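You operate a simulated robot arm through the tools that you are given. There is no shell and no other tool. Be economical: measure what you need, move in short steps, check, and stop when the job is done.

Carry out the task below with a simulated robot arm. There is one attempt and no reset: what you move stays moved.

TASK
Add 5 ml of water to the vial from pocket A1 and cap it.
Fine: pocket A1 of the low white rack; use the filler, add nothing else; leave the dial on water, the vial in the slide at LOAD and the other vials alone.
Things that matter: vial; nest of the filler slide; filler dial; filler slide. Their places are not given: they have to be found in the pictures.

It is judged by the outcome, as a careful person would: the job done as asked, and still so three seconds after it is handed in. It fails if anything else is knocked over, pushed out of place, dropped, spilled or broken. Lids that push on must go on centred and level and be pressed home; caps that screw on are set level and turned clockwise until they are tight.

THE ROBOT
A 7-joint arm with a two-finger parallel gripper, fixed in place. Base frame: the origin is at the foot of the arm, x ahead of it, y to its left, z up; the work surface is at about z = 0.759. Readings come in m, degrees, newtons and seconds.
With the tool pointing down near the work surface it reaches from about 0.2 to 0.68 m from the base axis. Its first joint turns from -66.0 to 66.0 degrees. Payload 2.4 kg.
The TCP is the grasp point between the finger pads, 0.03 m short of the fingertips. In the tool frame z runs along the fingers and y along their closing line. The gripper opens to 0.094 m. The fingers are 0.028 m wide and 0.01 m thick; the gripper's body (0.05 by 0.096 m) begins 0.055 m behind the TCP.
Orientation is told as [roll, pitch, yaw] about the base's x, y, z axes, in that order, counted from this pose: with the fingers straight down and closing along the base's y, the tool's x points along the base's -x, its y along +y and its z along -z.

THE INTERFACE
- The arm moves only by the tool drive_tool. Its argument "plan" is a list of rows, each a list of 3 entries, a list of its own where there are three numbers: the opening, from 0 (shut) to 1 (fully open), then the shift along the tool's x, y, z in m, then the turn, a rotation vector about the tool's x, y, z in degrees. In form: [[claw, [tx, ty, tz], [ax, ay, az]], ...]. A call has 1 to 10 rows; each row is the pose to reach, as a shift and turn from the pose commanded when the call began, along the tool's axes at that moment. Rows are played at 5 a second. More than 0.05 m and 8.6 degrees between two rows, or a gripper value outside its range, and nothing of the call is played. A pose out of reach is approached as far as the arm can. The call stops where the force on the tool passes 60 N (or 10 N more than at its start, if that is more) or the arm is blocked; 0.2 s more then pass. Each finger travels about 0.153 m/s and halts on what it meets, pressing with about 31 N; the grip force reading is that of the motor and also rises with nothing between the fingers. The clock runs only during rows and for 0.2 s after the last one: add rows that repeat a pose to give the fingers time. The reply holds the time, the measured pose of the TCP, the force on the tool along the base axes, the opening and the grip force, in the units named above and with some noise.
- Cameras (640 x 400 px; columns grow to the right, rows downward): "scene" is fixed at [0.049, 0.4807, 1.4539]; the picture's right is [-0.65, -0.76, 0.00], its down [-0.35, 0.30, -0.88] and it looks along [0.67, -0.58, -0.47] (base axes); focal length 373 px, centre (320, 200). "wrist" rides on the gripper at [-0.037, 0, -0.058] in the tool frame; the picture's right is [0.00, -1.00, 0.00], its down [0.97, 0.00, -0.24] and it looks along [0.24, 0.00, 0.97] (tool axes); focal length 218 px, centre (320, 200).
- grab_frame(camera): a new picture of that camera. No time passes.
- measure_at(camera, pixels): for up to 12 pixels [column, row] of the newest picture of that camera ("zoom" is the newest enlarged one), the place [x, y, z] in the base frame of the surface seen there, good to about 0.003 m. No time passes.
- inspect(camera, box): a new picture of the part [left, top, right, bottom] of that camera's present view, enlarged. No time passes.
- sign_off(): hands the job in; it is judged then, once.

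Keep the steps short. Do not move on a guess: measure, check each grasp and each placing, and mend mistakes. In all there are 80 turns and 54 pictures (those below and enlarged ones count). Leave the gripper open and the arm clear of the work at the hand-in unless told otherwise, and finish with a single line.

The tools are called after "Emit:" as a command line: name --argument value ..., lists and objects as JSON in quotes. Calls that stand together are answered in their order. drive_tool: Moves the arm, as the interface text tells. Its arguments: {"type":"object","properties":{"plan":{"type":"array","items":{"type":"array"}}},"required":["plan"]} The other tools are called the same way: grab_frame (camera) takes a picture; measure_at (camera, pixels) gives the place of the surface under pixels of a picture; inspect (camera, box) takes an enlarged picture of a part of a camera's view; sign_off () hands the job in.

At the start:

```text
time_s: 0.0
ee_pos: [0.4295, -0.0683, 1.2308]
tcp_rot: [0.1, 0.0, 0.0]
wrist_force: [-0.6, 0.1, 0.4]
opening: 0.0941
finger_force: 0.1
```

scene: 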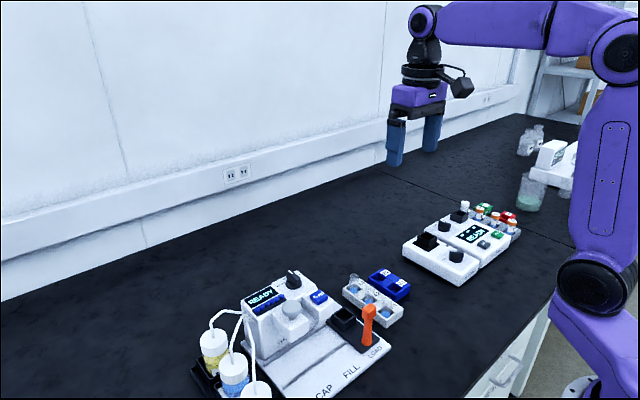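
wrist: 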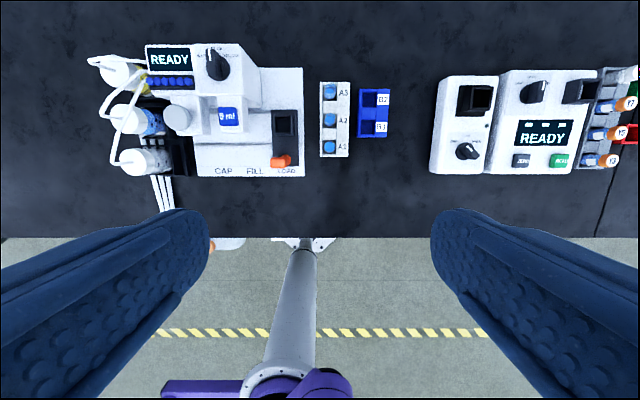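

I see the filler on the left of the wrist picture, the white rack beside it (A1 lowest, about 330,147). I look closer at both.

Emit:
inspect --camera "wrist" --box '[80, 30, 400, 190]'

Emit:
inspect --camera "scene" --box '[180, 250, 430, 400]'

```text
2.00 times, centred on (240, 110) of wrist
```

zoom: 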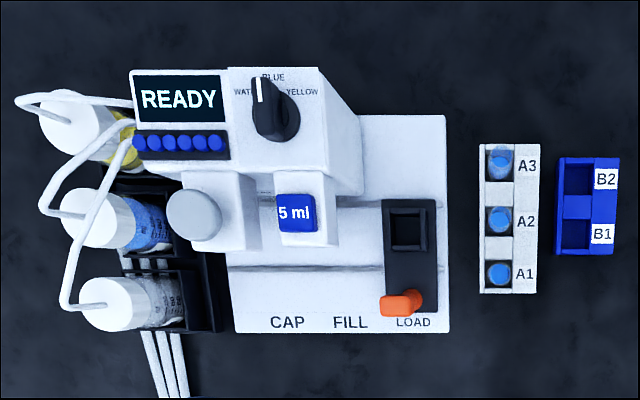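

```text
2.56 times, centred on (305, 325) of scene
```

zoom: 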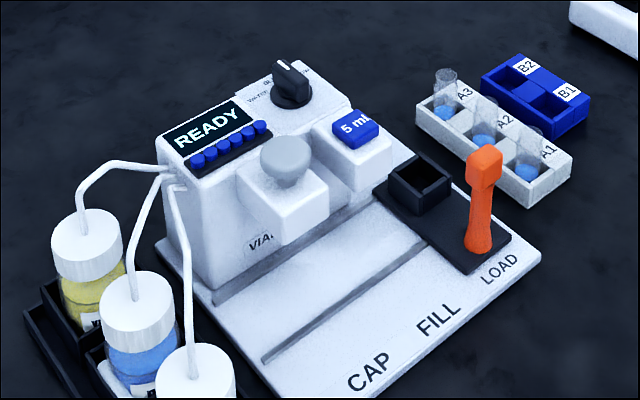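

The dial has to be brought to WATER, the slide moved by the orange handle, 5 ml button and grey plunger are presses. I measure the parts in both pictures.

Emit:
measure_at --camera "zoom" --pixels '[[531, 128], [517, 150], [530, 172], [545, 134], [484, 152], [477, 240], [420, 175], [388, 180], [422, 203], [450, 178], [420, 153], [505, 235]]'

Emit:
measure_at --camera "wrist" --pixels '[[329, 147], [329, 120], [329, 92], [285, 123], [280, 161], [217, 64], [209, 55], [228, 116], [177, 117], [345, 147], [345, 92], [300, 160]]'

Emit:
inspect --camera "wrist" --box '[190, 40, 260, 84]'

Emit:
inspect --camera "scene" --box '[240, 260, 340, 322]'

```text
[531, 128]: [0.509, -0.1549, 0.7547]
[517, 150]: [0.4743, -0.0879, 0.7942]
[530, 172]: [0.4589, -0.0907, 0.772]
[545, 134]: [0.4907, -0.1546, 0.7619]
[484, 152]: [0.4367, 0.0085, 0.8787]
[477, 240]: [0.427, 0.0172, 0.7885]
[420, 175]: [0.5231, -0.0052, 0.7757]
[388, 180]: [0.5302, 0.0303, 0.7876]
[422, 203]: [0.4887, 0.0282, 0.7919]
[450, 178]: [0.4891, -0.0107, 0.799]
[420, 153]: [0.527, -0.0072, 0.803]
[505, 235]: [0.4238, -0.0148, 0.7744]
```

```text
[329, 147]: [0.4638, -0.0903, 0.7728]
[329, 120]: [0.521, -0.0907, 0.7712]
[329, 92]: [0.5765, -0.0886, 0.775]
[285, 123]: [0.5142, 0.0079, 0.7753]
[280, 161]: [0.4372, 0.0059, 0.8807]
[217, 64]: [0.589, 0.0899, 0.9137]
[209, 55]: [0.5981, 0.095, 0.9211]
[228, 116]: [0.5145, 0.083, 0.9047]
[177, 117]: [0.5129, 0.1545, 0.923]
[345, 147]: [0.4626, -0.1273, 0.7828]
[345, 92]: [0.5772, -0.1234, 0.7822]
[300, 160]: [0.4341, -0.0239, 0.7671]
```

```text
9.09 times, centred on (225, 62) of wrist
```

zoom: 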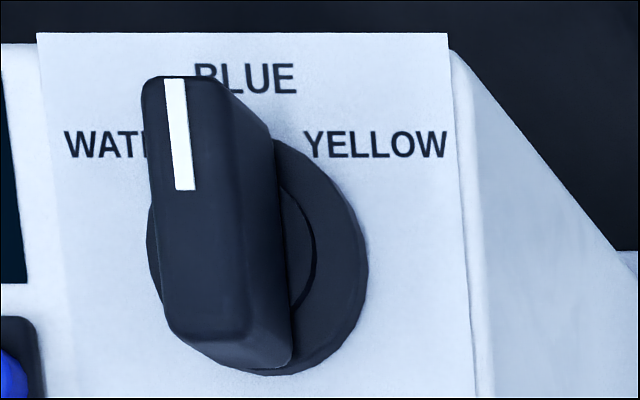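

```text
6.40 times, centred on (290, 291) of scene
```

zoom: 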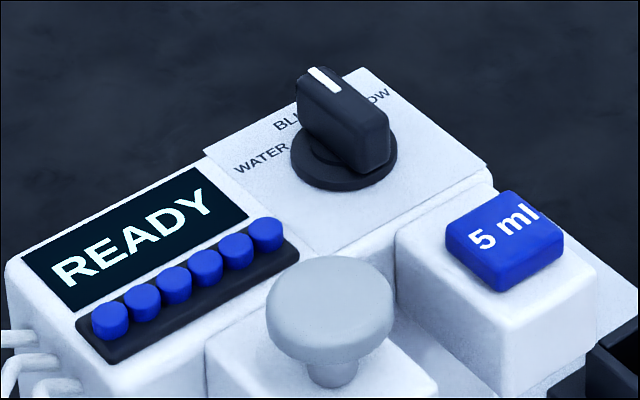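

The pointer is on BLUE; WATER lies about 50° counter-clockwise. I measure the dial, its plate, the button and plunger.

Emit:
measure_at --camera "zoom" --pixels '[[312, 70], [338, 90], [365, 122], [345, 140], [298, 160], [395, 160], [262, 156], [450, 160], [310, 230], [330, 290], [500, 225], [370, 80]]'

Emit:
measure_at --camera "wrist" --pixels '[[209, 59], [213, 72], [218, 79], [198, 55], [236, 55], [236, 80], [196, 80], [273, 111], [297, 111], [273, 136], [297, 136], [274, 124]]'

```text
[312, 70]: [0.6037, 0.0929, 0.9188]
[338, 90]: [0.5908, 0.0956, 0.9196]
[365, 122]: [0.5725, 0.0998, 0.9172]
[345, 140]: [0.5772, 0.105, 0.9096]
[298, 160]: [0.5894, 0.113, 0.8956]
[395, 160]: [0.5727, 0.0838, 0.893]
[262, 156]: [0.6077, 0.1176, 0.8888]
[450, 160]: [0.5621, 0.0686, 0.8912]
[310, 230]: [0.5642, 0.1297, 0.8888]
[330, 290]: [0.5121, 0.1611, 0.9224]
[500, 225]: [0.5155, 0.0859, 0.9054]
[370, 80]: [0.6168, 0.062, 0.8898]
```

```text
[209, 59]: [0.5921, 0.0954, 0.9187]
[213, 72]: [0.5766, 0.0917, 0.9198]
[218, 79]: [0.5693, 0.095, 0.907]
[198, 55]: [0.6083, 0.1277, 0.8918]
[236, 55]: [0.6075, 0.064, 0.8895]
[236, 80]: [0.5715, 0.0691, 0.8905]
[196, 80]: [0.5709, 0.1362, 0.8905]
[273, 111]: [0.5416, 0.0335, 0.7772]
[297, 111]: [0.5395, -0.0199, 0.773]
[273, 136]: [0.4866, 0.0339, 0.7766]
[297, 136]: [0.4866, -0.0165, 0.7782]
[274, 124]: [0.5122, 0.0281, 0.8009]
```

Dial centre is about (0.586, 0.095), its top at 0.919, plate 0.890. I go above it with the fingers half open.

Emit:
drive_tool --plan '[[0.8, [-0.0196, 0.0204, 0.0301], [0, 0, 0]], [0.6, [-0.0391, 0.0408, 0.0602], [0, 0, 0]], [0.5, [-0.0587, 0.0612, 0.0903], [0, 0, 0]], [0.5, [-0.0783, 0.0816, 0.1204], [0, 0, 0]], [0.5, [-0.0978, 0.102, 0.1505], [0, 0, 0]], [0.5, [-0.1174, 0.1225, 0.1806], [0, 0, 0]], [0.5, [-0.137, 0.1429, 0.2107], [0, 0, 0]], [0.5, [-0.1565, 0.1633, 0.2408], [0, 0, 0]], [0.5, [-0.1565, 0.1633, 0.2408], [0, 0, 0]]]'

Emit:
grab_frame --camera "wrist"

```text
time_s: 2.0
ee_pos: [0.5863, 0.0949, 0.9875]
tcp_rot: [0.0, 0.0, 0.0]
wrist_force: [-0.4, 0.1, -0.2]
opening: 0.0474
finger_force: 0.0
```

```text
47 pictures are left
```

wrist: 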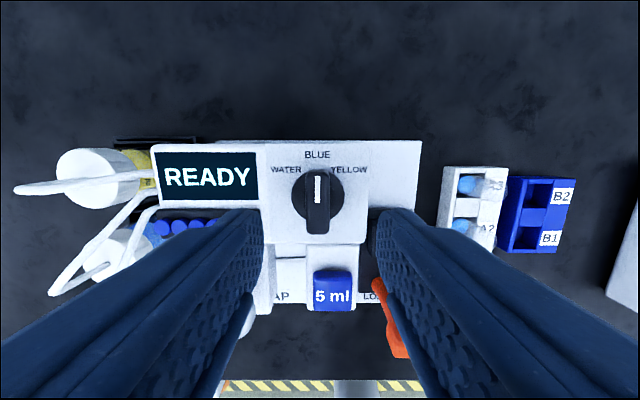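

The dial is centred under the tool. WATER is about 45° away. I measure the bar once more.

Emit:
measure_at --camera "wrist" --pixels '[[318, 178], [318, 200], [318, 212], [310, 210], [327, 210], [298, 195], [341, 195], [320, 172], [287, 169], [350, 170], [318, 154]]'

```text
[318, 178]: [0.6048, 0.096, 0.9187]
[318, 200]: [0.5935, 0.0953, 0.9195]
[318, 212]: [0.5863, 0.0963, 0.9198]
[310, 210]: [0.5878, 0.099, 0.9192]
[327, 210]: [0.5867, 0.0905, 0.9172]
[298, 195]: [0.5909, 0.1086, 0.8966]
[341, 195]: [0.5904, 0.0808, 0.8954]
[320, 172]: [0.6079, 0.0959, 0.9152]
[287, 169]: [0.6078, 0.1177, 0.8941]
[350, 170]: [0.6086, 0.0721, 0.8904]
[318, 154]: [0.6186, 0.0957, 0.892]
```

I lower to 0.931 and close on the bar.

Emit:
drive_tool --plan '[[0.5, [-0.0015, 0, 0.02], [0, 0, 0]], [0.5, [-0.0015, 0, 0.04], [0, 0, 0]], [0.5, [-0.0015, 0, 0.0565], [0, 0, 0]], [0.5, [-0.0015, 0, 0.0565], [0, 0, 0]], [0.05, [-0.0015, 0, 0.0565], [0, 0, 0]], [0.05, [-0.0015, 0, 0.0565], [0, 0, 0]], [0.05, [-0.0015, 0, 0.0565], [0, 0, 0]]]'

```text
time_s: 3.6
ee_pos: [0.5869, 0.0954, 0.9316]
tcp_rot: [0.1, 0.0, 0.2]
wrist_force: [0.4, 14.4, -7.9]
opening: 0.0147
finger_force: 45.0
```

The bar is held (opening 0.0147). I turn 45° counter-clockwise as seen from above (minus about tool z).

Emit:
drive_tool --plan '[[0.05, [0, 0, 0], [0, 0, -8]], [0.05, [0, 0, 0], [0, 0, -16]], [0.05, [0, 0, 0], [0, 0, -24]], [0.05, [0, 0, 0], [0, 0, -32]], [0.05, [0, 0, 0], [0, 0, -40]], [0.05, [0, 0, 0], [0, 0, -46]], [0.05, [0, 0, 0], [0, 0, -46]]]'

Emit:
inspect --camera "scene" --box '[220, 240, 360, 328]'

```text
time_s: 5.2
ee_pos: [0.5869, 0.0948, 0.9328]
tcp_rot: [-0.1, 0.1, 46.1]
wrist_force: [12.3, 16.2, -32.7]
opening: 0.0147
finger_force: 45.9
```

```text
4.55 times, centred on (290, 284) of scene
```

zoom: 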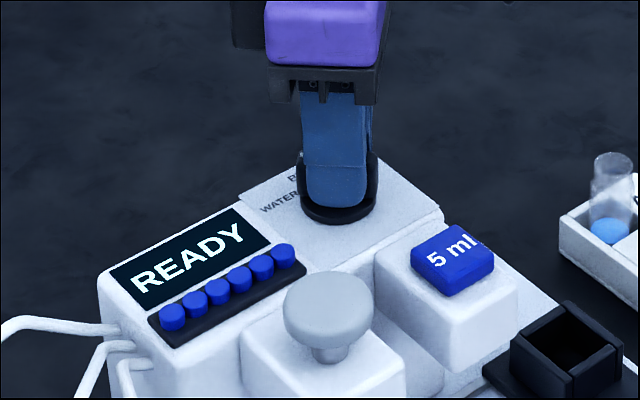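

The dial turned with the fingers. I open and rise straight up, then look.

Emit:
drive_tool --plan '[[0.45, [0, 0, 0], [0, 0, 0]], [0.45, [0, 0, 0], [0, 0, 0]], [0.45, [0, 0, -0.03], [0, 0, 0]], [0.45, [0, 0, -0.06], [0, 0, 0]], [0.45, [0, 0, -0.1], [0, 0, 0]], [0.45, [0, 0, -0.1], [0, 0, 0]]]'

Emit:
inspect --camera "wrist" --box '[220, 120, 420, 245]'

```text
time_s: 6.6
ee_pos: [0.5858, 0.0924, 1.0342]
tcp_rot: [0.1, 0.1, 46.0]
wrist_force: [-0.1, 0.6, -0.7]
opening: 0.0423
finger_force: 0.0
```

```text
3.20 times, centred on (320, 182) of wrist
```

zoom: 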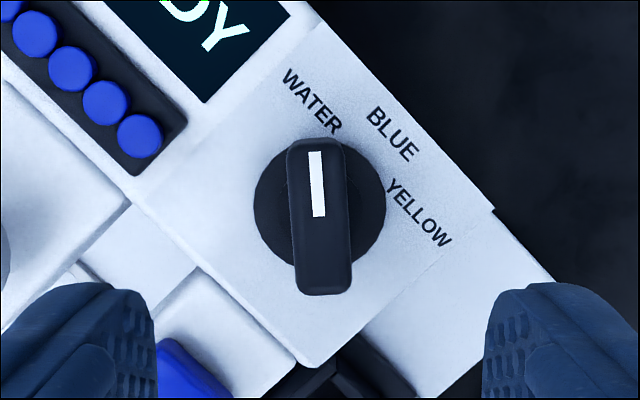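

The dial stands on WATER. Next I move above A1 (0.464, -0.0905) with yaw back to 0, and look at the vial.

Emit:
drive_tool --plan '[[0.5, [0.036, -0.0066, 0], [0, 0, 7.7]], [0.5, [0.0721, -0.0132, 0], [0, 0, 15.4]], [0.5, [0.1082, -0.0198, 0], [0, 0, 23]], [0.5, [0.1443, -0.0263, 0], [0, 0, 30.7]], [0.5, [0.1803, -0.0329, 0], [0, 0, 38.4]], [0.5, [0.2164, -0.0395, 0], [0, 0, 46]], [0.5, [0.2164, -0.0395, 0], [0, 0, 46]]]'

Emit:
inspect --camera "wrist" --box '[240, 120, 400, 220]'

Emit:
inspect --camera "scene" --box '[310, 260, 420, 329]'

```text
time_s: 8.2
ee_pos: [0.4643, -0.0896, 1.0333]
tcp_rot: [0.1, 0.0, -0.1]
wrist_force: [-0.4, 0.1, -0.4]
opening: 0.047
finger_force: 0.0
```

```text
4.00 times, centred on (320, 170) of wrist
```

zoom: 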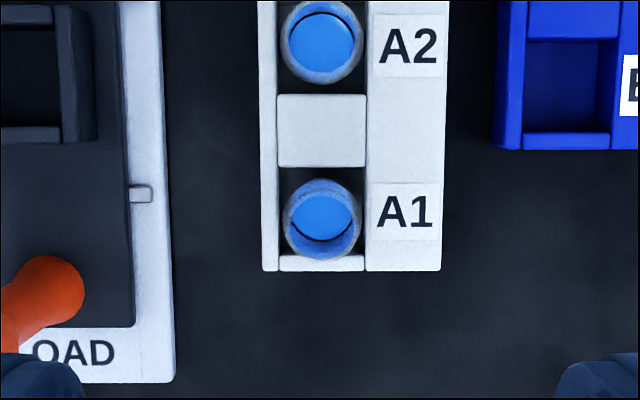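

```text
5.80 times, centred on (365, 294) of scene
```

zoom: 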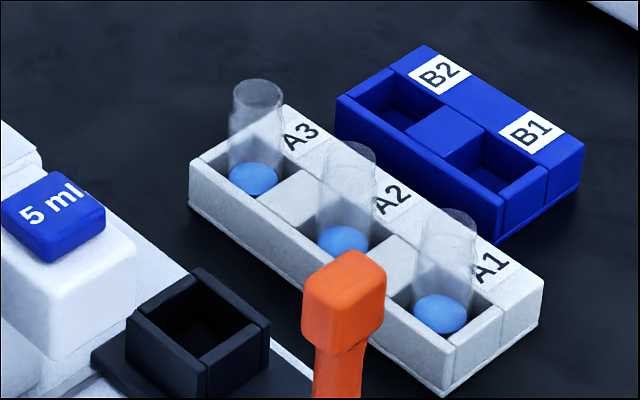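

I measure the liquid discs, rim and pocket edges to place the vial axis.

Emit:
measure_at --camera "zoom" --pixels '[[440, 314], [415, 314], [465, 314], [440, 296], [440, 331], [445, 213], [445, 240], [343, 242], [445, 355], [490, 315], [395, 255], [203, 340]]'

Emit:
measure_at --camera "wrist" --pixels '[[320, 174], [312, 174], [329, 174], [320, 166], [320, 181], [320, 186], [306, 170], [333, 185], [320, 152], [320, 131]]'

```text
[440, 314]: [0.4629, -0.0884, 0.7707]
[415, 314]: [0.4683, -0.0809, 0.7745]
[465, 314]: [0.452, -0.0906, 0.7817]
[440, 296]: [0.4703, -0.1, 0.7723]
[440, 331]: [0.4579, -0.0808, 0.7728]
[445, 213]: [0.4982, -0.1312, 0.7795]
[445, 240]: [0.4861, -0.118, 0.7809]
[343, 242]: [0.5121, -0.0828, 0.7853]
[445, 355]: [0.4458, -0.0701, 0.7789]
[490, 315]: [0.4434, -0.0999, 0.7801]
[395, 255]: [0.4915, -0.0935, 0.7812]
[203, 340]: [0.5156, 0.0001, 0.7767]
```

```text
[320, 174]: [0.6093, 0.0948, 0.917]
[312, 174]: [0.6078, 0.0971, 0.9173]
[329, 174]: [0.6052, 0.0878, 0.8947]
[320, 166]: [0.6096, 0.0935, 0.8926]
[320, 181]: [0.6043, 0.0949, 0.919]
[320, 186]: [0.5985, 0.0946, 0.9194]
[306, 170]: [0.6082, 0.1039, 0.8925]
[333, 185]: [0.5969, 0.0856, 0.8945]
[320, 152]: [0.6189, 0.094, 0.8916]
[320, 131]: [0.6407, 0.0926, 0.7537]
```

Vial axis ≈ (0.4645, -0.0903), rim ≈ 0.82, diameter ≈ 0.025. At the nest the 5 ml block is close on +y, so I'll grip with the fingers closing along x (yaw -90). I rotate up here first.

Emit:
drive_tool --plan '[[0.5, [0, 0, 0], [0, 0, 8.5]], [0.5, [0, 0, 0], [0, 0, 17]], [0.5, [0, 0, 0], [0, 0, 25.5]], [0.5, [0, 0, 0], [0, 0, 34]], [0.5, [0, 0, 0], [0, 0, 42.5]], [0.5, [0, 0, 0], [0, 0, 51]], [0.5, [0, 0, 0], [0, 0, 59.5]], [0.5, [0, 0, 0], [0, 0, 68]], [0.5, [0, 0, 0], [0, 0, 76.5]], [0.5, [0, 0, 0], [0, 0, 85]]]'

Emit:
drive_tool --plan '[[0.5, [0, 0, 0.02], [0, 0, 5]], [0.5, [0, 0, 0.06], [0, 0, 5]], [0.5, [0, 0, 0.1], [0, 0, 5]], [0.5, [0, 0, 0.13], [0, 0, 5]], [0.5, [0, 0, 0.13], [0, 0, 5]]]'

Emit:
grab_frame --camera "wrist"

```text
time_s: 10.4
ee_pos: [0.4647, -0.0901, 1.0328]
tcp_rot: [0.0, 0.0, -85.2]
wrist_force: [0.7, 0.1, -0.4]
opening: 0.0467
finger_force: 0.2
```

```text
time_s: 11.6
ee_pos: [0.4656, -0.0904, 0.9048]
tcp_rot: [0.1, 0.0, -90.0]
wrist_force: [0.1, 0.0, -0.2]
opening: 0.0471
finger_force: 0.1
```

```text
42 pictures are left
```

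wrist: 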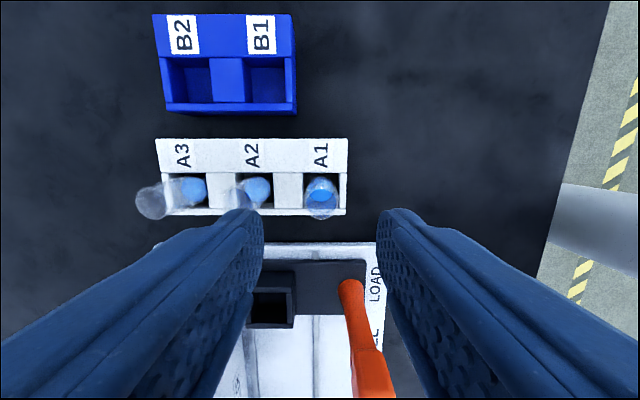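

The rim (321, 202) is centred between the fingers. I descend to 0.825 and close.

Emit:
drive_tool --plan '[[0.5, [0, 0, 0.03], [0, 0, 0]], [0.5, [0, 0, 0.06], [0, 0, 0]], [0.5, [0, 0, 0.079], [0, 0, 0]], [0.5, [0, 0, 0.079], [0, 0, 0]], [0.2, [0, 0, 0.079], [0, 0, 0]], [0.2, [0, 0, 0.079], [0, 0, 0]], [0.2, [0, 0, 0.079], [0, 0, 0]]]'

Emit:
inspect --camera "scene" --box '[310, 240, 430, 315]'

```text
time_s: 13.2
ee_pos: [0.4642, -0.0886, 0.8246]
tcp_rot: [0.1, -0.1, -90.1]
wrist_force: [0.4, -0.4, -0.2]
opening: 0.0237
finger_force: 31.0
```

```text
5.33 times, centred on (370, 278) of scene
```

zoom: 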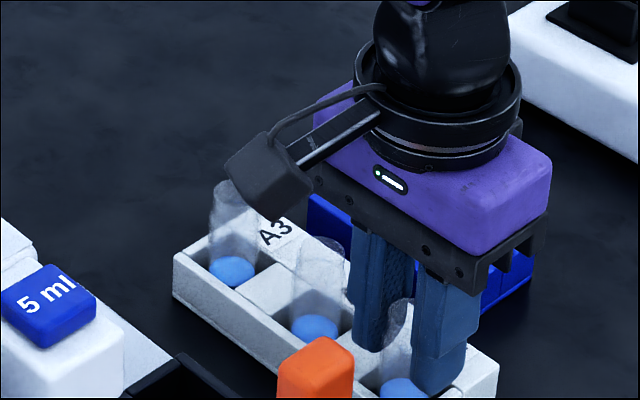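

The vial is held (opening 0.0237). A black module sticks out of the wrist on the filler side; I measure how low and how far it reaches before going near the filler.

Emit:
measure_at --camera "zoom" --pixels '[[235, 165], [268, 210], [270, 180], [305, 185], [290, 170], [260, 140], [400, 190], [470, 240], [465, 275], [340, 210], [300, 205], [345, 120]]'

```text
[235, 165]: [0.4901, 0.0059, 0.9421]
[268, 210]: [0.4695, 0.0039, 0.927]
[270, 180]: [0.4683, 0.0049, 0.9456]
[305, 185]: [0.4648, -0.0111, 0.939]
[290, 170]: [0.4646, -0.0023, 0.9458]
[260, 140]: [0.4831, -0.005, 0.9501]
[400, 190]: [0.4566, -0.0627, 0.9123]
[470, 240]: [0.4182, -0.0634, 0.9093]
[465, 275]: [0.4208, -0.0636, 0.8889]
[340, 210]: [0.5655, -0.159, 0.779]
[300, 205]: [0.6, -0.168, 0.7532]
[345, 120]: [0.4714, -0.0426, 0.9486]
```

It clears the filler block by about 30 mm when the vial is in the nest. I measure the nest in the last wrist picture (opening near 268, 308) and the scene.

Emit:
measure_at --camera "wrist" --pixels '[[270, 308], [288, 308], [294, 308], [270, 291], [270, 286], [270, 325], [255, 308], [294, 291], [294, 325], [340, 325], [340, 262], [286, 322]]'

Emit:
inspect --camera "scene" --box '[310, 290, 400, 346]'

```text
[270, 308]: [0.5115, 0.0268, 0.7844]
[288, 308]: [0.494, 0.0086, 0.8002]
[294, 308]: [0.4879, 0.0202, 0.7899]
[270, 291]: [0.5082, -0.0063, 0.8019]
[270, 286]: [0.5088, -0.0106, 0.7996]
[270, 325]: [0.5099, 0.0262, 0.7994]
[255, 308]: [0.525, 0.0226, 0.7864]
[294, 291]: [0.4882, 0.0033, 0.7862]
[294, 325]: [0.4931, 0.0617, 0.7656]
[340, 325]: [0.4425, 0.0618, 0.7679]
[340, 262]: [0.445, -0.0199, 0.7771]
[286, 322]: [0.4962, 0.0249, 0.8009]
```

```text
7.11 times, centred on (355, 318) of scene
```

zoom: 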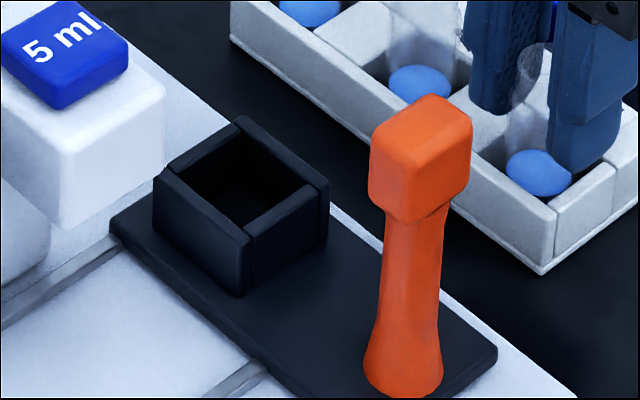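

Emit:
measure_at --camera "zoom" --pixels '[[240, 122], [165, 176], [245, 235], [322, 184], [195, 148], [205, 206], [285, 213], [285, 152], [210, 160], [225, 200], [265, 210], [275, 160]]'

```text
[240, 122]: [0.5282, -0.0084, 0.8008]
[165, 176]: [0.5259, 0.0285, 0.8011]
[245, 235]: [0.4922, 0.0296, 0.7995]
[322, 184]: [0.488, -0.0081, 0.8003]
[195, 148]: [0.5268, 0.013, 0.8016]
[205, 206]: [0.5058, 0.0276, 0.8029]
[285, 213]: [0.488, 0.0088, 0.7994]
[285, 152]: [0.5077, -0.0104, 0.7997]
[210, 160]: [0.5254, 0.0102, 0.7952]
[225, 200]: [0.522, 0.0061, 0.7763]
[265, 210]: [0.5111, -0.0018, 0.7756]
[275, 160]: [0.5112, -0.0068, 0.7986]
```

Nest centre ≈ (0.508, 0.009), wall tops 0.800, floor 0.776. I lift the vial straight up by 0.12 and check it.

Emit:
drive_tool --plan '[[0.2, [0, 0, -0.02], [0, 0, 0]], [0.2, [0, 0, -0.045], [0, 0, 0]], [0.2, [0, 0, -0.08], [0, 0, 0]], [0.2, [0, 0, -0.12], [0, 0, 0]], [0.2, [0, 0, -0.12], [0, 0, 0]]]'

Emit:
inspect --camera "scene" --box '[310, 210, 430, 285]'

```text
time_s: 14.4
ee_pos: [0.4651, -0.0897, 0.9435]
tcp_rot: [0.0, 0.1, -90.0]
wrist_force: [0.1, 0.5, -0.6]
opening: 0.0235
finger_force: 31.3
```

```text
5.33 times, centred on (370, 248) of scene
```

zoom: 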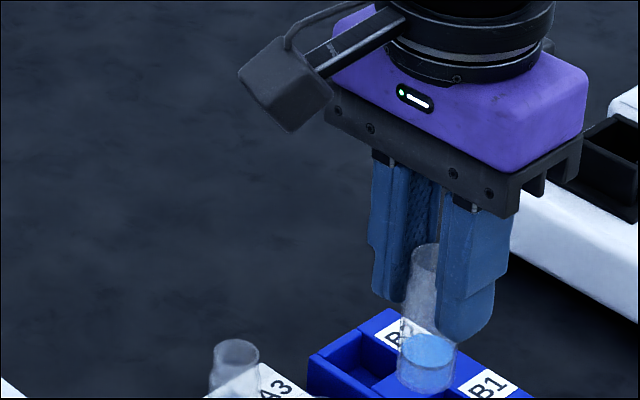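

The vial hangs upright, bottom about 0.064 below the TCP. I carry it over the nest: first +x, then +y.

Emit:
drive_tool --plan '[[0.2, [0, 0.022, 0], [0, 0, 0]], [0.2, [0, 0.043, 0], [0, 0, 0]], [0.2, [0.033, 0.043, 0], [0, 0, 0]], [0.2, [0.066, 0.043, 0], [0, 0, 0]], [0.2, [0.099, 0.043, 0], [0, 0, 0]], [0.2, [0.099, 0.043, 0], [0, 0, 0]]]'

Emit:
inspect --camera "wrist" --box '[220, 140, 420, 265]'

Emit:
inspect --camera "scene" --box '[260, 250, 400, 338]'

```text
time_s: 15.8
ee_pos: [0.5102, 0.0091, 0.9428]
tcp_rot: [0.0, 0.1, -90.0]
wrist_force: [-0.3, 0.0, -0.8]
opening: 0.0233
finger_force: 30.7
```

```text
3.20 times, centred on (320, 202) of wrist
```

zoom: 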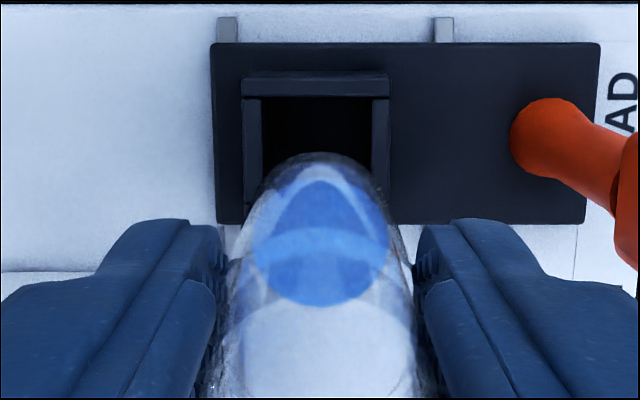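

```text
4.55 times, centred on (330, 294) of scene
```

zoom: 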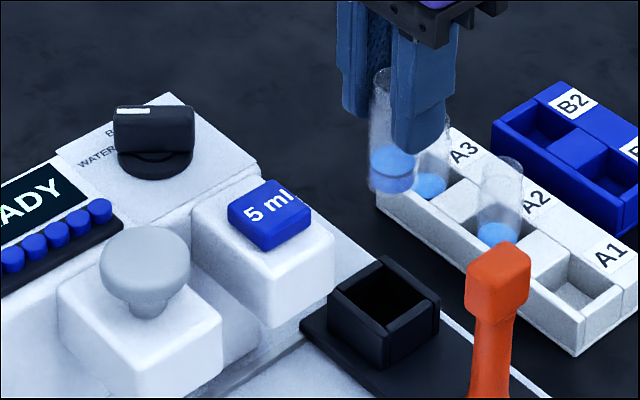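

Nest and vial line up in the wrist view (nest centre column ≈ 317, vial ≈ 321). I lower to just above the floor.

Emit:
drive_tool --plan '[[0.2, [0, 0, 0.03], [0, 0, 0]], [0.2, [0, 0, 0.055], [0, 0, 0]], [0.2, [0, 0, 0.075], [0, 0, 0]], [0.2, [0, 0, 0.09], [0, 0, 0]], [0.2, [0, 0, 0.09], [0, 0, 0]]]'

Emit:
inspect --camera "scene" --box '[280, 270, 400, 345]'

```text
time_s: 17.0
ee_pos: [0.5095, 0.0102, 0.8526]
tcp_rot: [-0.1, 0.0, -90.0]
wrist_force: [-0.4, -0.9, -0.1]
opening: 0.0234
finger_force: 31.1
```

```text
5.33 times, centred on (340, 308) of scene
```

zoom: 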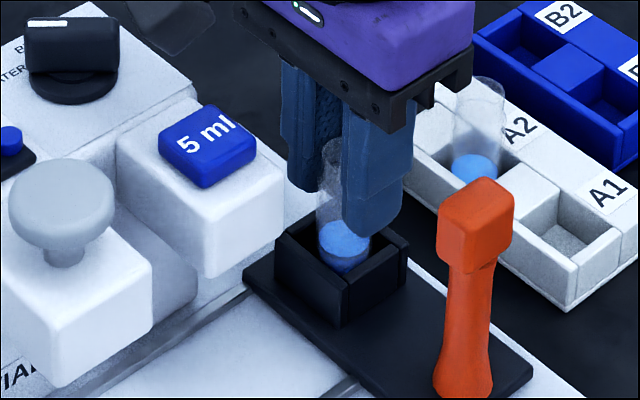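

The vial is inside the nest walls. I go down in 2–3 mm steps, watching the force.

Emit:
drive_tool --plan '[[0.2, [0, 0, 0.003], [0, 0, 0]], [0.2, [0, 0, 0.006], [0, 0, 0]], [0.2, [0, 0, 0.009], [0, 0, 0]], [0.2, [0, 0, 0.009], [0, 0, 0]]]'

```text
time_s: 18.0
ee_pos: [0.5085, 0.0103, 0.8446]
tcp_rot: [0.0, 0.0, -90.0]
wrist_force: [0.1, -0.1, -0.5]
opening: 0.0237
finger_force: 31.3
```

Emit:
drive_tool --plan '[[0.2, [0, 0, 0.002], [0, 0, 0]], [0.2, [0, 0, 0.003], [0, 0, 0]], [0.2, [0, 0, 0.003], [0, 0, 0]]]'

```text
time_s: 18.8
ee_pos: [0.5094, 0.0102, 0.8424]
tcp_rot: [0.1, 0.0, -90.1]
wrist_force: [-1.3, 0.5, 12.3]
opening: 0.0233
finger_force: 31.0
```

12 N upward: the vial stands on the floor. I open partly (0.5) and rise.

Emit:
drive_tool --plan '[[0.35, [0, 0, 0], [0, 0, 0]], [0.5, [0, 0, 0], [0, 0, 0]], [0.5, [0, 0, 0], [0, 0, 0]], [0.5, [0, 0, -0.03], [0, 0, 0]], [0.5, [0, 0, -0.065], [0, 0, 0]], [0.5, [0, 0, -0.11], [0, 0, 0]], [0.5, [0, 0, -0.15], [0, 0, 0]], [0.5, [0, 0, -0.15], [0, 0, 0]]]'

Emit:
inspect --camera "scene" --box '[260, 270, 400, 357]'

Emit:
grab_frame --camera "wrist"

```text
time_s: 20.6
ee_pos: [0.5068, 0.0083, 0.9945]
tcp_rot: [0.0, -0.1, -90.0]
wrist_force: [-0.4, 0.0, -0.1]
opening: 0.0472
finger_force: 0.2
```

```text
4.57 times, centred on (330, 314) of scene
```

zoom: 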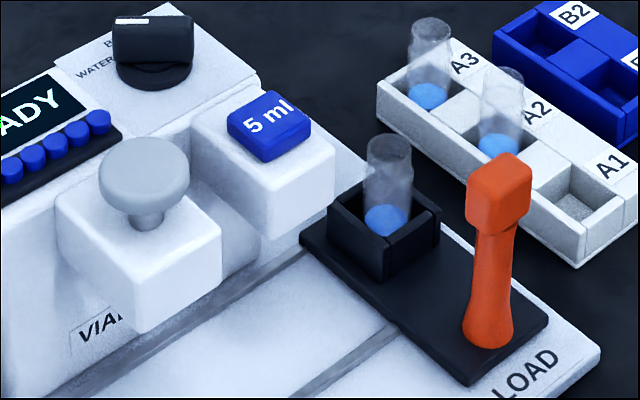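

```text
34 pictures are left
```

wrist: 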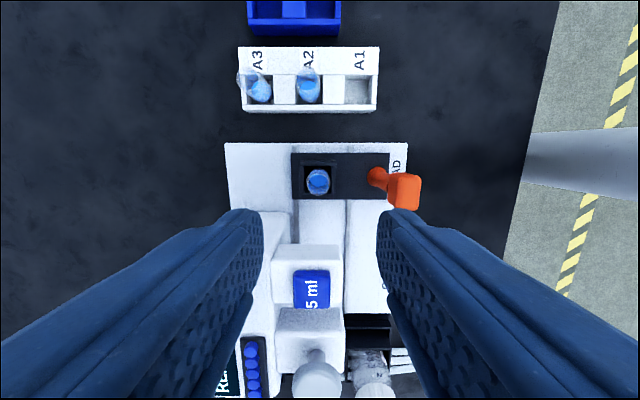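

The vial stands upright in the nest. For the handle I want yaw 0 (fingers closing along y, the slide's direction). I rotate back while moving over the handle (≈0.437, 0.007).

Emit:
drive_tool --plan '[[0.5, [0, -0.01, 0], [0, 0, -8.5]], [0.5, [0, -0.02, 0], [0, 0, -17]], [0.5, [0, -0.03, 0], [0, 0, -25.5]], [0.5, [0, -0.04, 0], [0, 0, -34]], [0.5, [0, -0.05, 0], [0, 0, -42.5]], [0.5, [0, -0.06, 0], [0, 0, -51]], [0.5, [0, -0.07, 0], [0, 0, -59.5]], [0.5, [0, -0.07, 0], [0, 0, -68]], [0.5, [0, -0.07, 0], [0, 0, -76.5]], [0.5, [0, -0.07, 0], [0, 0, -85]]]'

Emit:
drive_tool --plan '[[0.5, [0, 0, 0], [0, 0, -5]], [0.5, [0, 0, 0], [0, 0, -5]]]'

Emit:
inspect --camera "wrist" --box '[200, 60, 440, 210]'

Emit:
measure_at --camera "zoom" --pixels '[[320, 300], [300, 300], [345, 300], [320, 330], [320, 280], [320, 250]]'

```text
time_s: 22.8
ee_pos: [0.4386, 0.0095, 0.992]
tcp_rot: [0.1, 0.1, -4.8]
wrist_force: [-0.2, -0.3, 0.4]
opening: 0.0472
finger_force: 0.1
```

```text
time_s: 23.4
ee_pos: [0.4378, 0.0103, 0.9922]
tcp_rot: [0.0, -0.1, 0.1]
wrist_force: [-0.3, -0.3, -0.1]
opening: 0.047
finger_force: 0.0
```

```text
2.67 times, centred on (320, 135) of wrist
```

zoom: 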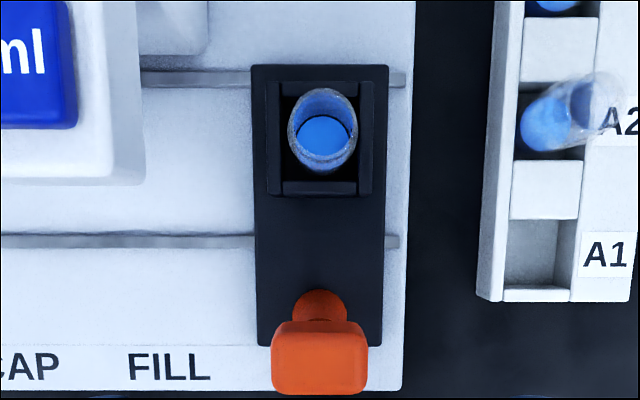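

```text
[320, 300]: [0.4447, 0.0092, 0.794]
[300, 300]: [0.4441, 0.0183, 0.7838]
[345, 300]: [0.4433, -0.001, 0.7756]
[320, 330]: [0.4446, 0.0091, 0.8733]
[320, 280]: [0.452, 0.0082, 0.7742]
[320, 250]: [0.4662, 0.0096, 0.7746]
```

Emit:
measure_at --camera "zoom" --pixels '[[320, 345], [320, 365], [320, 385], [280, 360], [360, 360], [320, 390], [40, 100], [135, 160], [138, 110], [70, 180], [170, 365], [30, 365]]'

```text
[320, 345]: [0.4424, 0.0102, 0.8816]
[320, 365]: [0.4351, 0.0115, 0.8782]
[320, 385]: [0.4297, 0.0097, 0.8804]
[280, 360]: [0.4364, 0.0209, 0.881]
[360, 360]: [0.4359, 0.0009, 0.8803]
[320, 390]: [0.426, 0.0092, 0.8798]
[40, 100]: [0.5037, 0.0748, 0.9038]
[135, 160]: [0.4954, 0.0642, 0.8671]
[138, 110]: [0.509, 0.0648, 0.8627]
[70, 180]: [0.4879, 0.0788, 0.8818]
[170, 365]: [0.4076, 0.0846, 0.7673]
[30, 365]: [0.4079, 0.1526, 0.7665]
```

Knob centre (0.435, 0.0105), top 0.880, width 0.024. FILL ≈ y 0.083, CAP ≈ y 0.155. I lower onto the handle and close.

Emit:
drive_tool --plan '[[0.5, [0.002, 0, 0.04], [0, 0, 0]], [0.5, [0.002, 0, 0.08], [0, 0, 0]], [0.5, [0.002, 0, 0.113], [0, 0, 0]], [0.5, [0.002, 0, 0.113], [0, 0, 0]], [0.15, [0.002, 0, 0.113], [0, 0, 0]], [0.15, [0.002, 0, 0.113], [0, 0, 0]], [0.15, [0.002, 0, 0.113], [0, 0, 0]]]'

```text
time_s: 25.0
ee_pos: [0.436, 0.0106, 0.8772]
tcp_rot: [0.0, 0.0, 0.1]
wrist_force: [1.3, -1.4, -16.8]
opening: 0.0341
finger_force: 44.9
```

The handle is held. I slide slowly toward FILL (+y 0.073).

Emit:
drive_tool --plan '[[0.15, [0, 0.006, 0], [0, 0, 0]], [0.15, [0, 0.016, 0], [0, 0, 0]], [0.15, [0, 0.028, 0], [0, 0, 0]], [0.15, [0, 0.04, 0], [0, 0, 0]], [0.15, [0, 0.052, 0], [0, 0, 0]], [0.15, [0, 0.062, 0], [0, 0, 0]], [0.15, [0, 0.068, 0], [0, 0, 0]], [0.15, [0, 0.072, 0], [0, 0, 0]], [0.15, [0, 0.072, 0], [0, 0, 0]]]'

Emit:
inspect --camera "scene" --box '[220, 260, 380, 360]'

Emit:
grab_frame --camera "wrist"

```text
time_s: 27.0
ee_pos: [0.4353, 0.0818, 0.8781]
tcp_rot: [0.0, 0.1, 0.0]
wrist_force: [-1.3, 2.1, -22.2]
opening: 0.0341
finger_force: 44.7
```

```text
4.00 times, centred on (300, 310) of scene
```

zoom: 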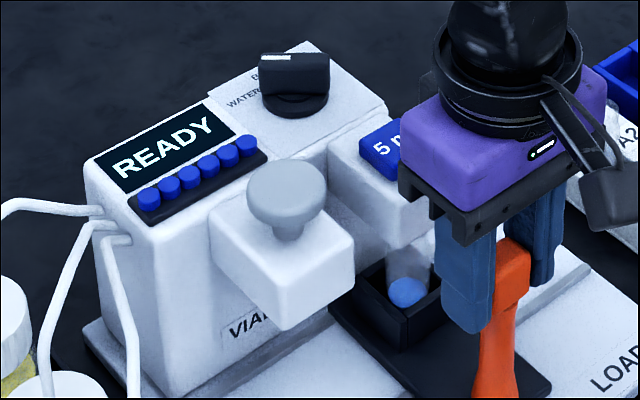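

```text
31 pictures are left
```

wrist: 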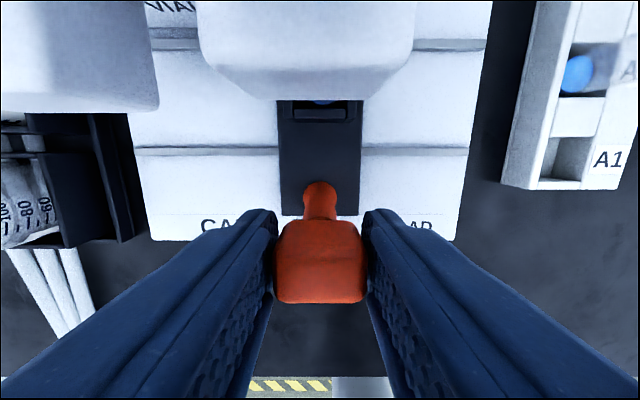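

The slide followed. I check alignment of nest and filling head by measuring block, tray and label positions.

Emit:
measure_at --camera "wrist" --pixels '[[282, 150], [359, 150], [285, 92], [362, 92], [205, 40], [408, 40], [270, 90], [375, 90], [320, 60], [320, 10], [200, 10], [412, 10]]'

Emit:
inspect --camera "wrist" --box '[180, 0, 460, 175]'

```text
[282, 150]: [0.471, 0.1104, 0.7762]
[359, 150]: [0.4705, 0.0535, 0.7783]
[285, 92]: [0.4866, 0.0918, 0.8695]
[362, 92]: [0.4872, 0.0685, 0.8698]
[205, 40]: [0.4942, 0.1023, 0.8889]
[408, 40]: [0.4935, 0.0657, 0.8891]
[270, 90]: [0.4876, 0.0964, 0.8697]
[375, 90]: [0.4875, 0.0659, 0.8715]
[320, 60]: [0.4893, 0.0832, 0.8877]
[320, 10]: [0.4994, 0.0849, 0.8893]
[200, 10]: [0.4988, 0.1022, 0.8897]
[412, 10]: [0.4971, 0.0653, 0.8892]
```

```text
2.29 times, centred on (320, 88) of wrist
```

zoom: 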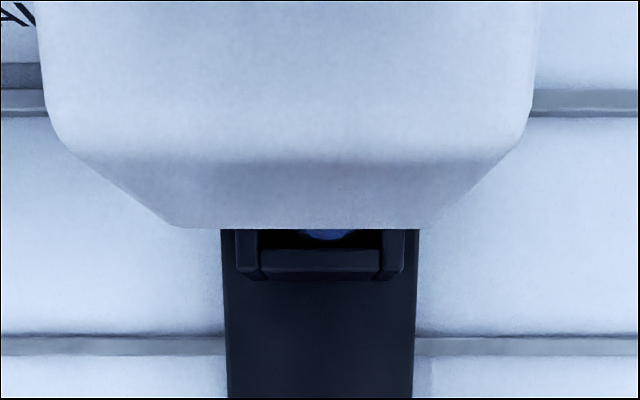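

Head centre y ≈ 0.084; tray ≈ 0.081–0.082. I nudge 2.5 mm further, then release and rise.

Emit:
drive_tool --plan '[[0.15, [0, 0.0025, 0], [0, 0, 0]], [0.15, [0, 0.0025, 0], [0, 0, 0]], [0.5, [0, 0.0025, 0], [0, 0, 0]], [0.5, [0, 0.0025, 0], [0, 0, 0]], [0.5, [0, 0.0025, -0.03], [0, 0, 0]], [0.5, [0, 0.0025, -0.07], [0, 0, 0]], [0.5, [0, 0.0025, -0.11], [0, 0, 0]], [0.3, [0, 0.0025, -0.11], [0, 0, 0]]]'

Emit:
grab_frame --camera "wrist"

Emit:
measure_at --camera "wrist" --pixels '[[320, 190], [300, 170], [340, 170]]'

```text
time_s: 28.8
ee_pos: [0.4371, 0.0835, 0.9892]
tcp_rot: [0.0, 0.0, 0.0]
wrist_force: [-0.1, -0.3, -0.1]
opening: 0.0283
finger_force: 0.0
```

```text
29 pictures are left
```

wrist: 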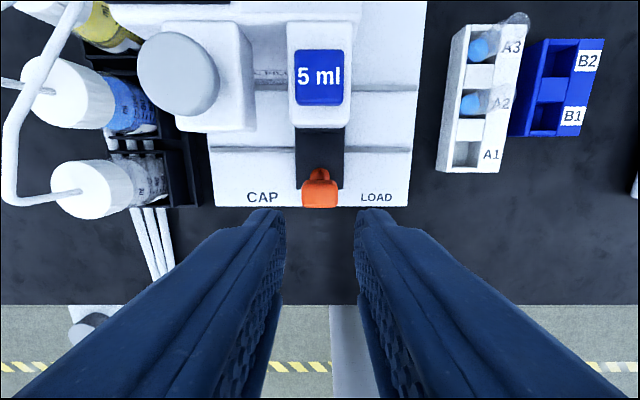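

```text
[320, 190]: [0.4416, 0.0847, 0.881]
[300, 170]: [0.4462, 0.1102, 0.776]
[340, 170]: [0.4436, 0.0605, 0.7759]
```

Handle, tray and 5 ml head are aligned at y ≈ 0.084. I measure the button and the plunger.

Emit:
measure_at --camera "wrist" --pixels '[[319, 60], [319, 95], [299, 77], [340, 77], [319, 77], [178, 75], [140, 75], [217, 75], [178, 37], [178, 112]]'

Emit:
inspect --camera "scene" --box '[220, 260, 380, 360]'

```text
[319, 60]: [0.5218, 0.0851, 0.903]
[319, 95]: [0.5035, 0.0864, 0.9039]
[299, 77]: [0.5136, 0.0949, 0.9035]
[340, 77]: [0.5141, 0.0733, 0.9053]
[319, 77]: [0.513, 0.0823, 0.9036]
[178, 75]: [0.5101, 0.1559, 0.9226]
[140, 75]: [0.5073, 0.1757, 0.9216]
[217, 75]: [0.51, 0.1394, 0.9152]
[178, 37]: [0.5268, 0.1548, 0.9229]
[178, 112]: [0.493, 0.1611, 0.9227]
```

```text
4.00 times, centred on (300, 310) of scene
```

zoom: 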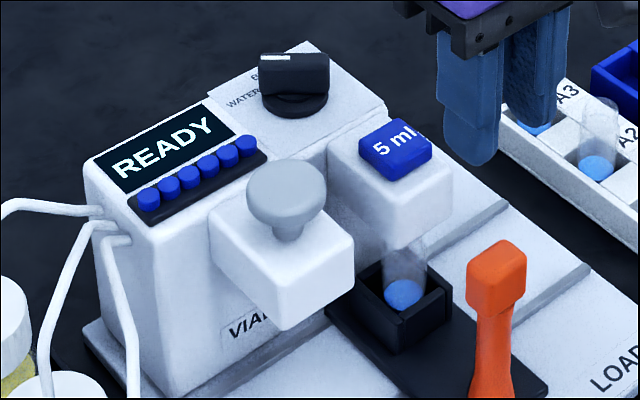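

Button top 0.9035 at (0.513, 0.084). I close the fingers and go just above it.

Emit:
drive_tool --plan '[[0, [-0.035, 0, 0], [0, 0, 0]], [0, [-0.077, 0, 0], [0, 0, 0]], [0, [-0.077, 0, 0.03], [0, 0, 0]], [0, [-0.077, 0, 0.047], [0, 0, 0]], [0, [-0.077, 0, 0.047], [0, 0, 0]]]'

Emit:
inspect --camera "scene" --box '[220, 260, 380, 360]'

```text
time_s: 30.0
ee_pos: [0.5144, 0.0862, 0.9418]
tcp_rot: [0.0, 0.0, -0.1]
wrist_force: [1.0, 1.0, -0.1]
opening: 0.0001
finger_force: 31.1
```

```text
4.00 times, centred on (300, 310) of scene
```

zoom: 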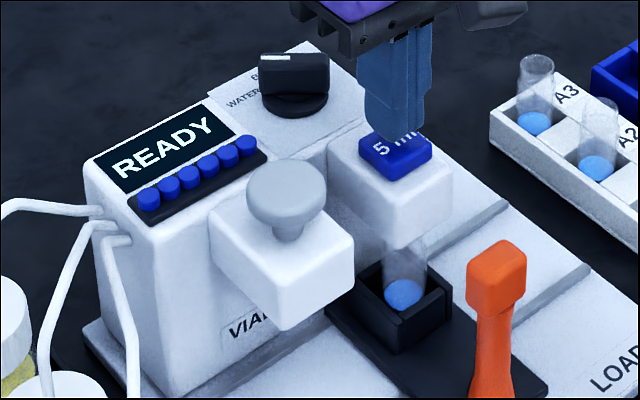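

The closed tips are over the button. I press about 4 mm down once and come back up.

Emit:
drive_tool --plan '[[0, [0, 0, 0.006], [0, 0, 0]], [0, [0, 0, 0.01], [0, 0, 0]], [0, [0, 0, 0.0125], [0, 0, 0]]]'

Emit:
inspect --camera "scene" --box '[220, 260, 380, 360]'

```text
time_s: 30.8
ee_pos: [0.5142, 0.0856, 0.9302]
tcp_rot: [0.0, 0.0, 0.0]
wrist_force: [0.4, 1.4, 2.0]
opening: 0.0
finger_force: 31.3
```

```text
4.00 times, centred on (300, 310) of scene
```

zoom: 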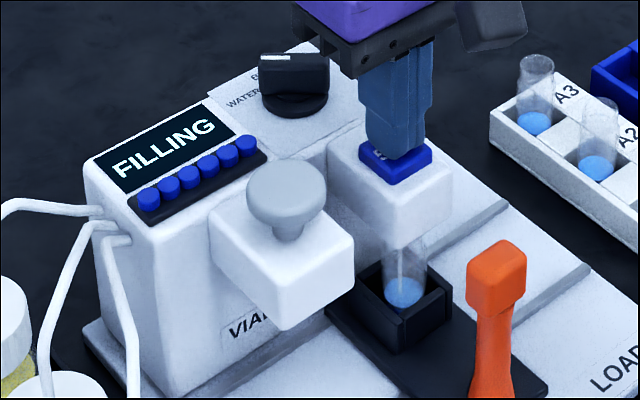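

The display shows FILLING. I release the button and wait.

Emit:
drive_tool --plan '[[0, [0, 0, -0.02], [0, 0, 0]], [0, [0, 0, -0.06], [0, 0, 0]], [0, [0, 0, -0.06], [0, 0, 0]], [0, [0, 0, -0.06], [0, 0, 0]], [0, [0, 0, -0.06], [0, 0, 0]], [0, [0, 0, -0.06], [0, 0, 0]], [0, [0, 0, -0.06], [0, 0, 0]], [0, [0, 0, -0.06], [0, 0, 0]], [0, [0, 0, -0.06], [0, 0, 0]], [0, [0, 0, -0.06], [0, 0, 0]]]'

Emit:
inspect --camera "scene" --box '[220, 260, 380, 360]'

```text
time_s: 33.0
ee_pos: [0.5132, 0.0847, 0.9904]
tcp_rot: [0.0, 0.0, 0.0]
wrist_force: [0.8, 0.6, 0.2]
opening: 0.0
finger_force: 31.2
```

```text
4.00 times, centred on (300, 310) of scene
```

zoom: 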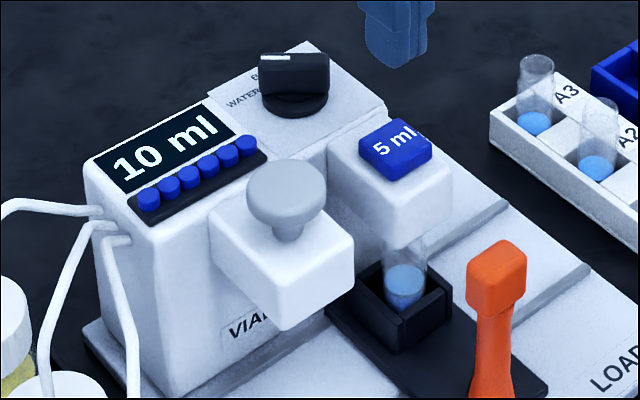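

The display reads 10 ml: 5 ml were in it, 5 ml added. Now back to the handle at (0.435, 0.0847) with open fingers.

Emit:
drive_tool --plan '[[0.3, [0.04, 0, 0], [0, 0, 0]], [0.5, [0.077, 0, 0], [0, 0, 0]], [0.5, [0.077, 0, 0], [0, 0, 0]], [0.5, [0.077, 0, 0.04], [0, 0, 0]], [0.5, [0.077, 0, 0.08], [0, 0, 0]], [0.5, [0.077, 0, 0.112], [0, 0, 0]], [0.15, [0.077, 0, 0.112], [0, 0, 0]], [0.15, [0.077, 0, 0.112], [0, 0, 0]], [0.15, [0.077, 0, 0.112], [0, 0, 0]]]'

```text
time_s: 35.0
ee_pos: [0.4337, 0.0859, 0.8795]
tcp_rot: [0.1, 0.0, 0.0]
wrist_force: [-11.5, -0.2, 29.4]
opening: 0.0339
finger_force: 45.2
```

Held. I slide slowly to CAP (+0.073).

Emit:
drive_tool --plan '[[0.15, [0, 0.006, 0], [0, 0, 0]], [0.15, [0, 0.016, 0], [0, 0, 0]], [0.15, [0, 0.028, 0], [0, 0, 0]], [0.15, [0, 0.04, 0], [0, 0, 0]], [0.15, [0, 0.052, 0], [0, 0, 0]], [0.15, [0, 0.062, 0], [0, 0, 0]], [0.15, [0, 0.069, 0], [0, 0, 0]], [0.15, [0, 0.073, 0], [0, 0, 0]], [0.15, [0, 0.073, 0], [0, 0, 0]]]'

Emit:
grab_frame --camera "wrist"

Emit:
measure_at --camera "wrist" --pixels '[[282, 150], [359, 150], [205, 40], [408, 40], [320, 40], [285, 92], [362, 92]]'

```text
time_s: 37.0
ee_pos: [0.4352, 0.1585, 0.8785]
tcp_rot: [-0.1, 0.1, 0.0]
wrist_force: [-19.5, 2.0, 25.2]
opening: 0.0336
finger_force: 45.0
```

```text
24 pictures are left
```

wrist: 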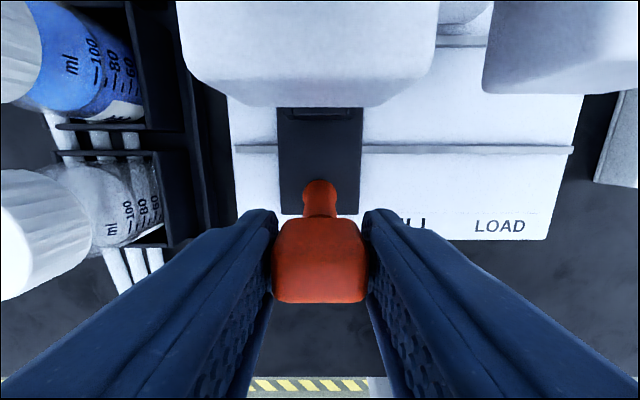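

```text
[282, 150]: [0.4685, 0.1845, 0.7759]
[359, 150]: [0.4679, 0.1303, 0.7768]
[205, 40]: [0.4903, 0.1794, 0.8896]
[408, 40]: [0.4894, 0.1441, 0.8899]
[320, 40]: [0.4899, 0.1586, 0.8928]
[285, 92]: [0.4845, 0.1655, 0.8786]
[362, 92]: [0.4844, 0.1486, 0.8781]
```

Same view as before the nudge at FILL: the head centre is about 2 mm further (+y). I nudge 2 mm, release and rise.

Emit:
drive_tool --plan '[[0.15, [0, 0.002, 0], [0, 0, 0]], [0.15, [0, 0.002, 0], [0, 0, 0]], [0.5, [0, 0.002, 0], [0, 0, 0]], [0.5, [0, 0.002, 0], [0, 0, 0]], [0.5, [0, 0.002, -0.03], [0, 0, 0]], [0.5, [0, 0.002, -0.07], [0, 0, 0]], [0.5, [0, 0.002, -0.11], [0, 0, 0]], [0.3, [0, 0.002, -0.11], [0, 0, 0]]]'

Emit:
grab_frame --camera "wrist"

Emit:
measure_at --camera "wrist" --pixels '[[320, 190], [320, 170], [300, 170], [340, 170], [320, 60], [320, 80], [320, 40], [300, 65], [340, 65]]'

Emit:
inspect --camera "scene" --box '[180, 260, 380, 385]'

```text
time_s: 38.8
ee_pos: [0.4367, 0.1608, 0.9872]
tcp_rot: [0.0, -0.1, 0.0]
wrist_force: [-0.7, -0.2, 0.6]
opening: 0.028
finger_force: 0.0
```

```text
23 pictures are left
```

wrist: 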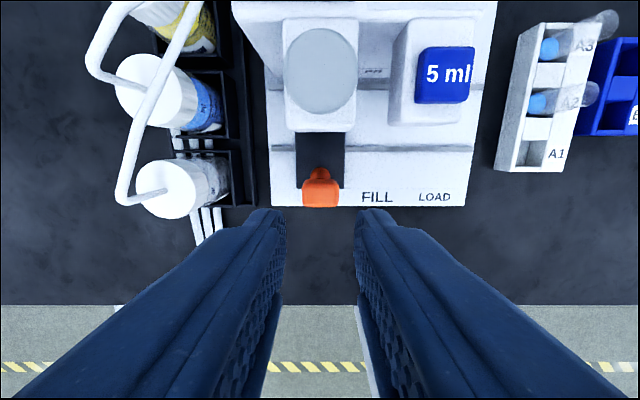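

```text
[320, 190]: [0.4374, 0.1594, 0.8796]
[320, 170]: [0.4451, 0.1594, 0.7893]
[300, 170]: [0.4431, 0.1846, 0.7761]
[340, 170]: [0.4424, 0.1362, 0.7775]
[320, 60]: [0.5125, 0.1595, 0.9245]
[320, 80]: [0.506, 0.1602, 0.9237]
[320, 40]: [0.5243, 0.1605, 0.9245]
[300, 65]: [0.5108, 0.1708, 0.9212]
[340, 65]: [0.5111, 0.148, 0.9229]
```

```text
3.20 times, centred on (280, 322) of scene
```

zoom: 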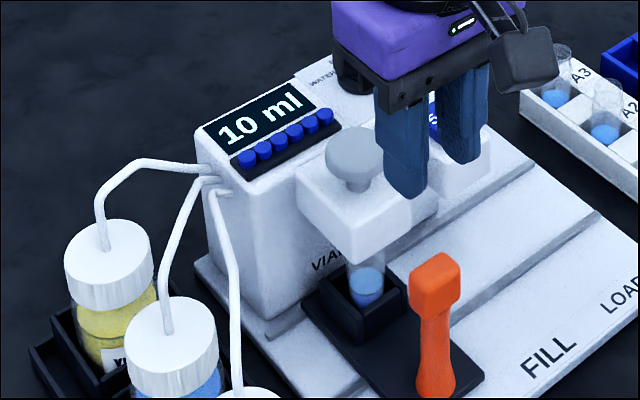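

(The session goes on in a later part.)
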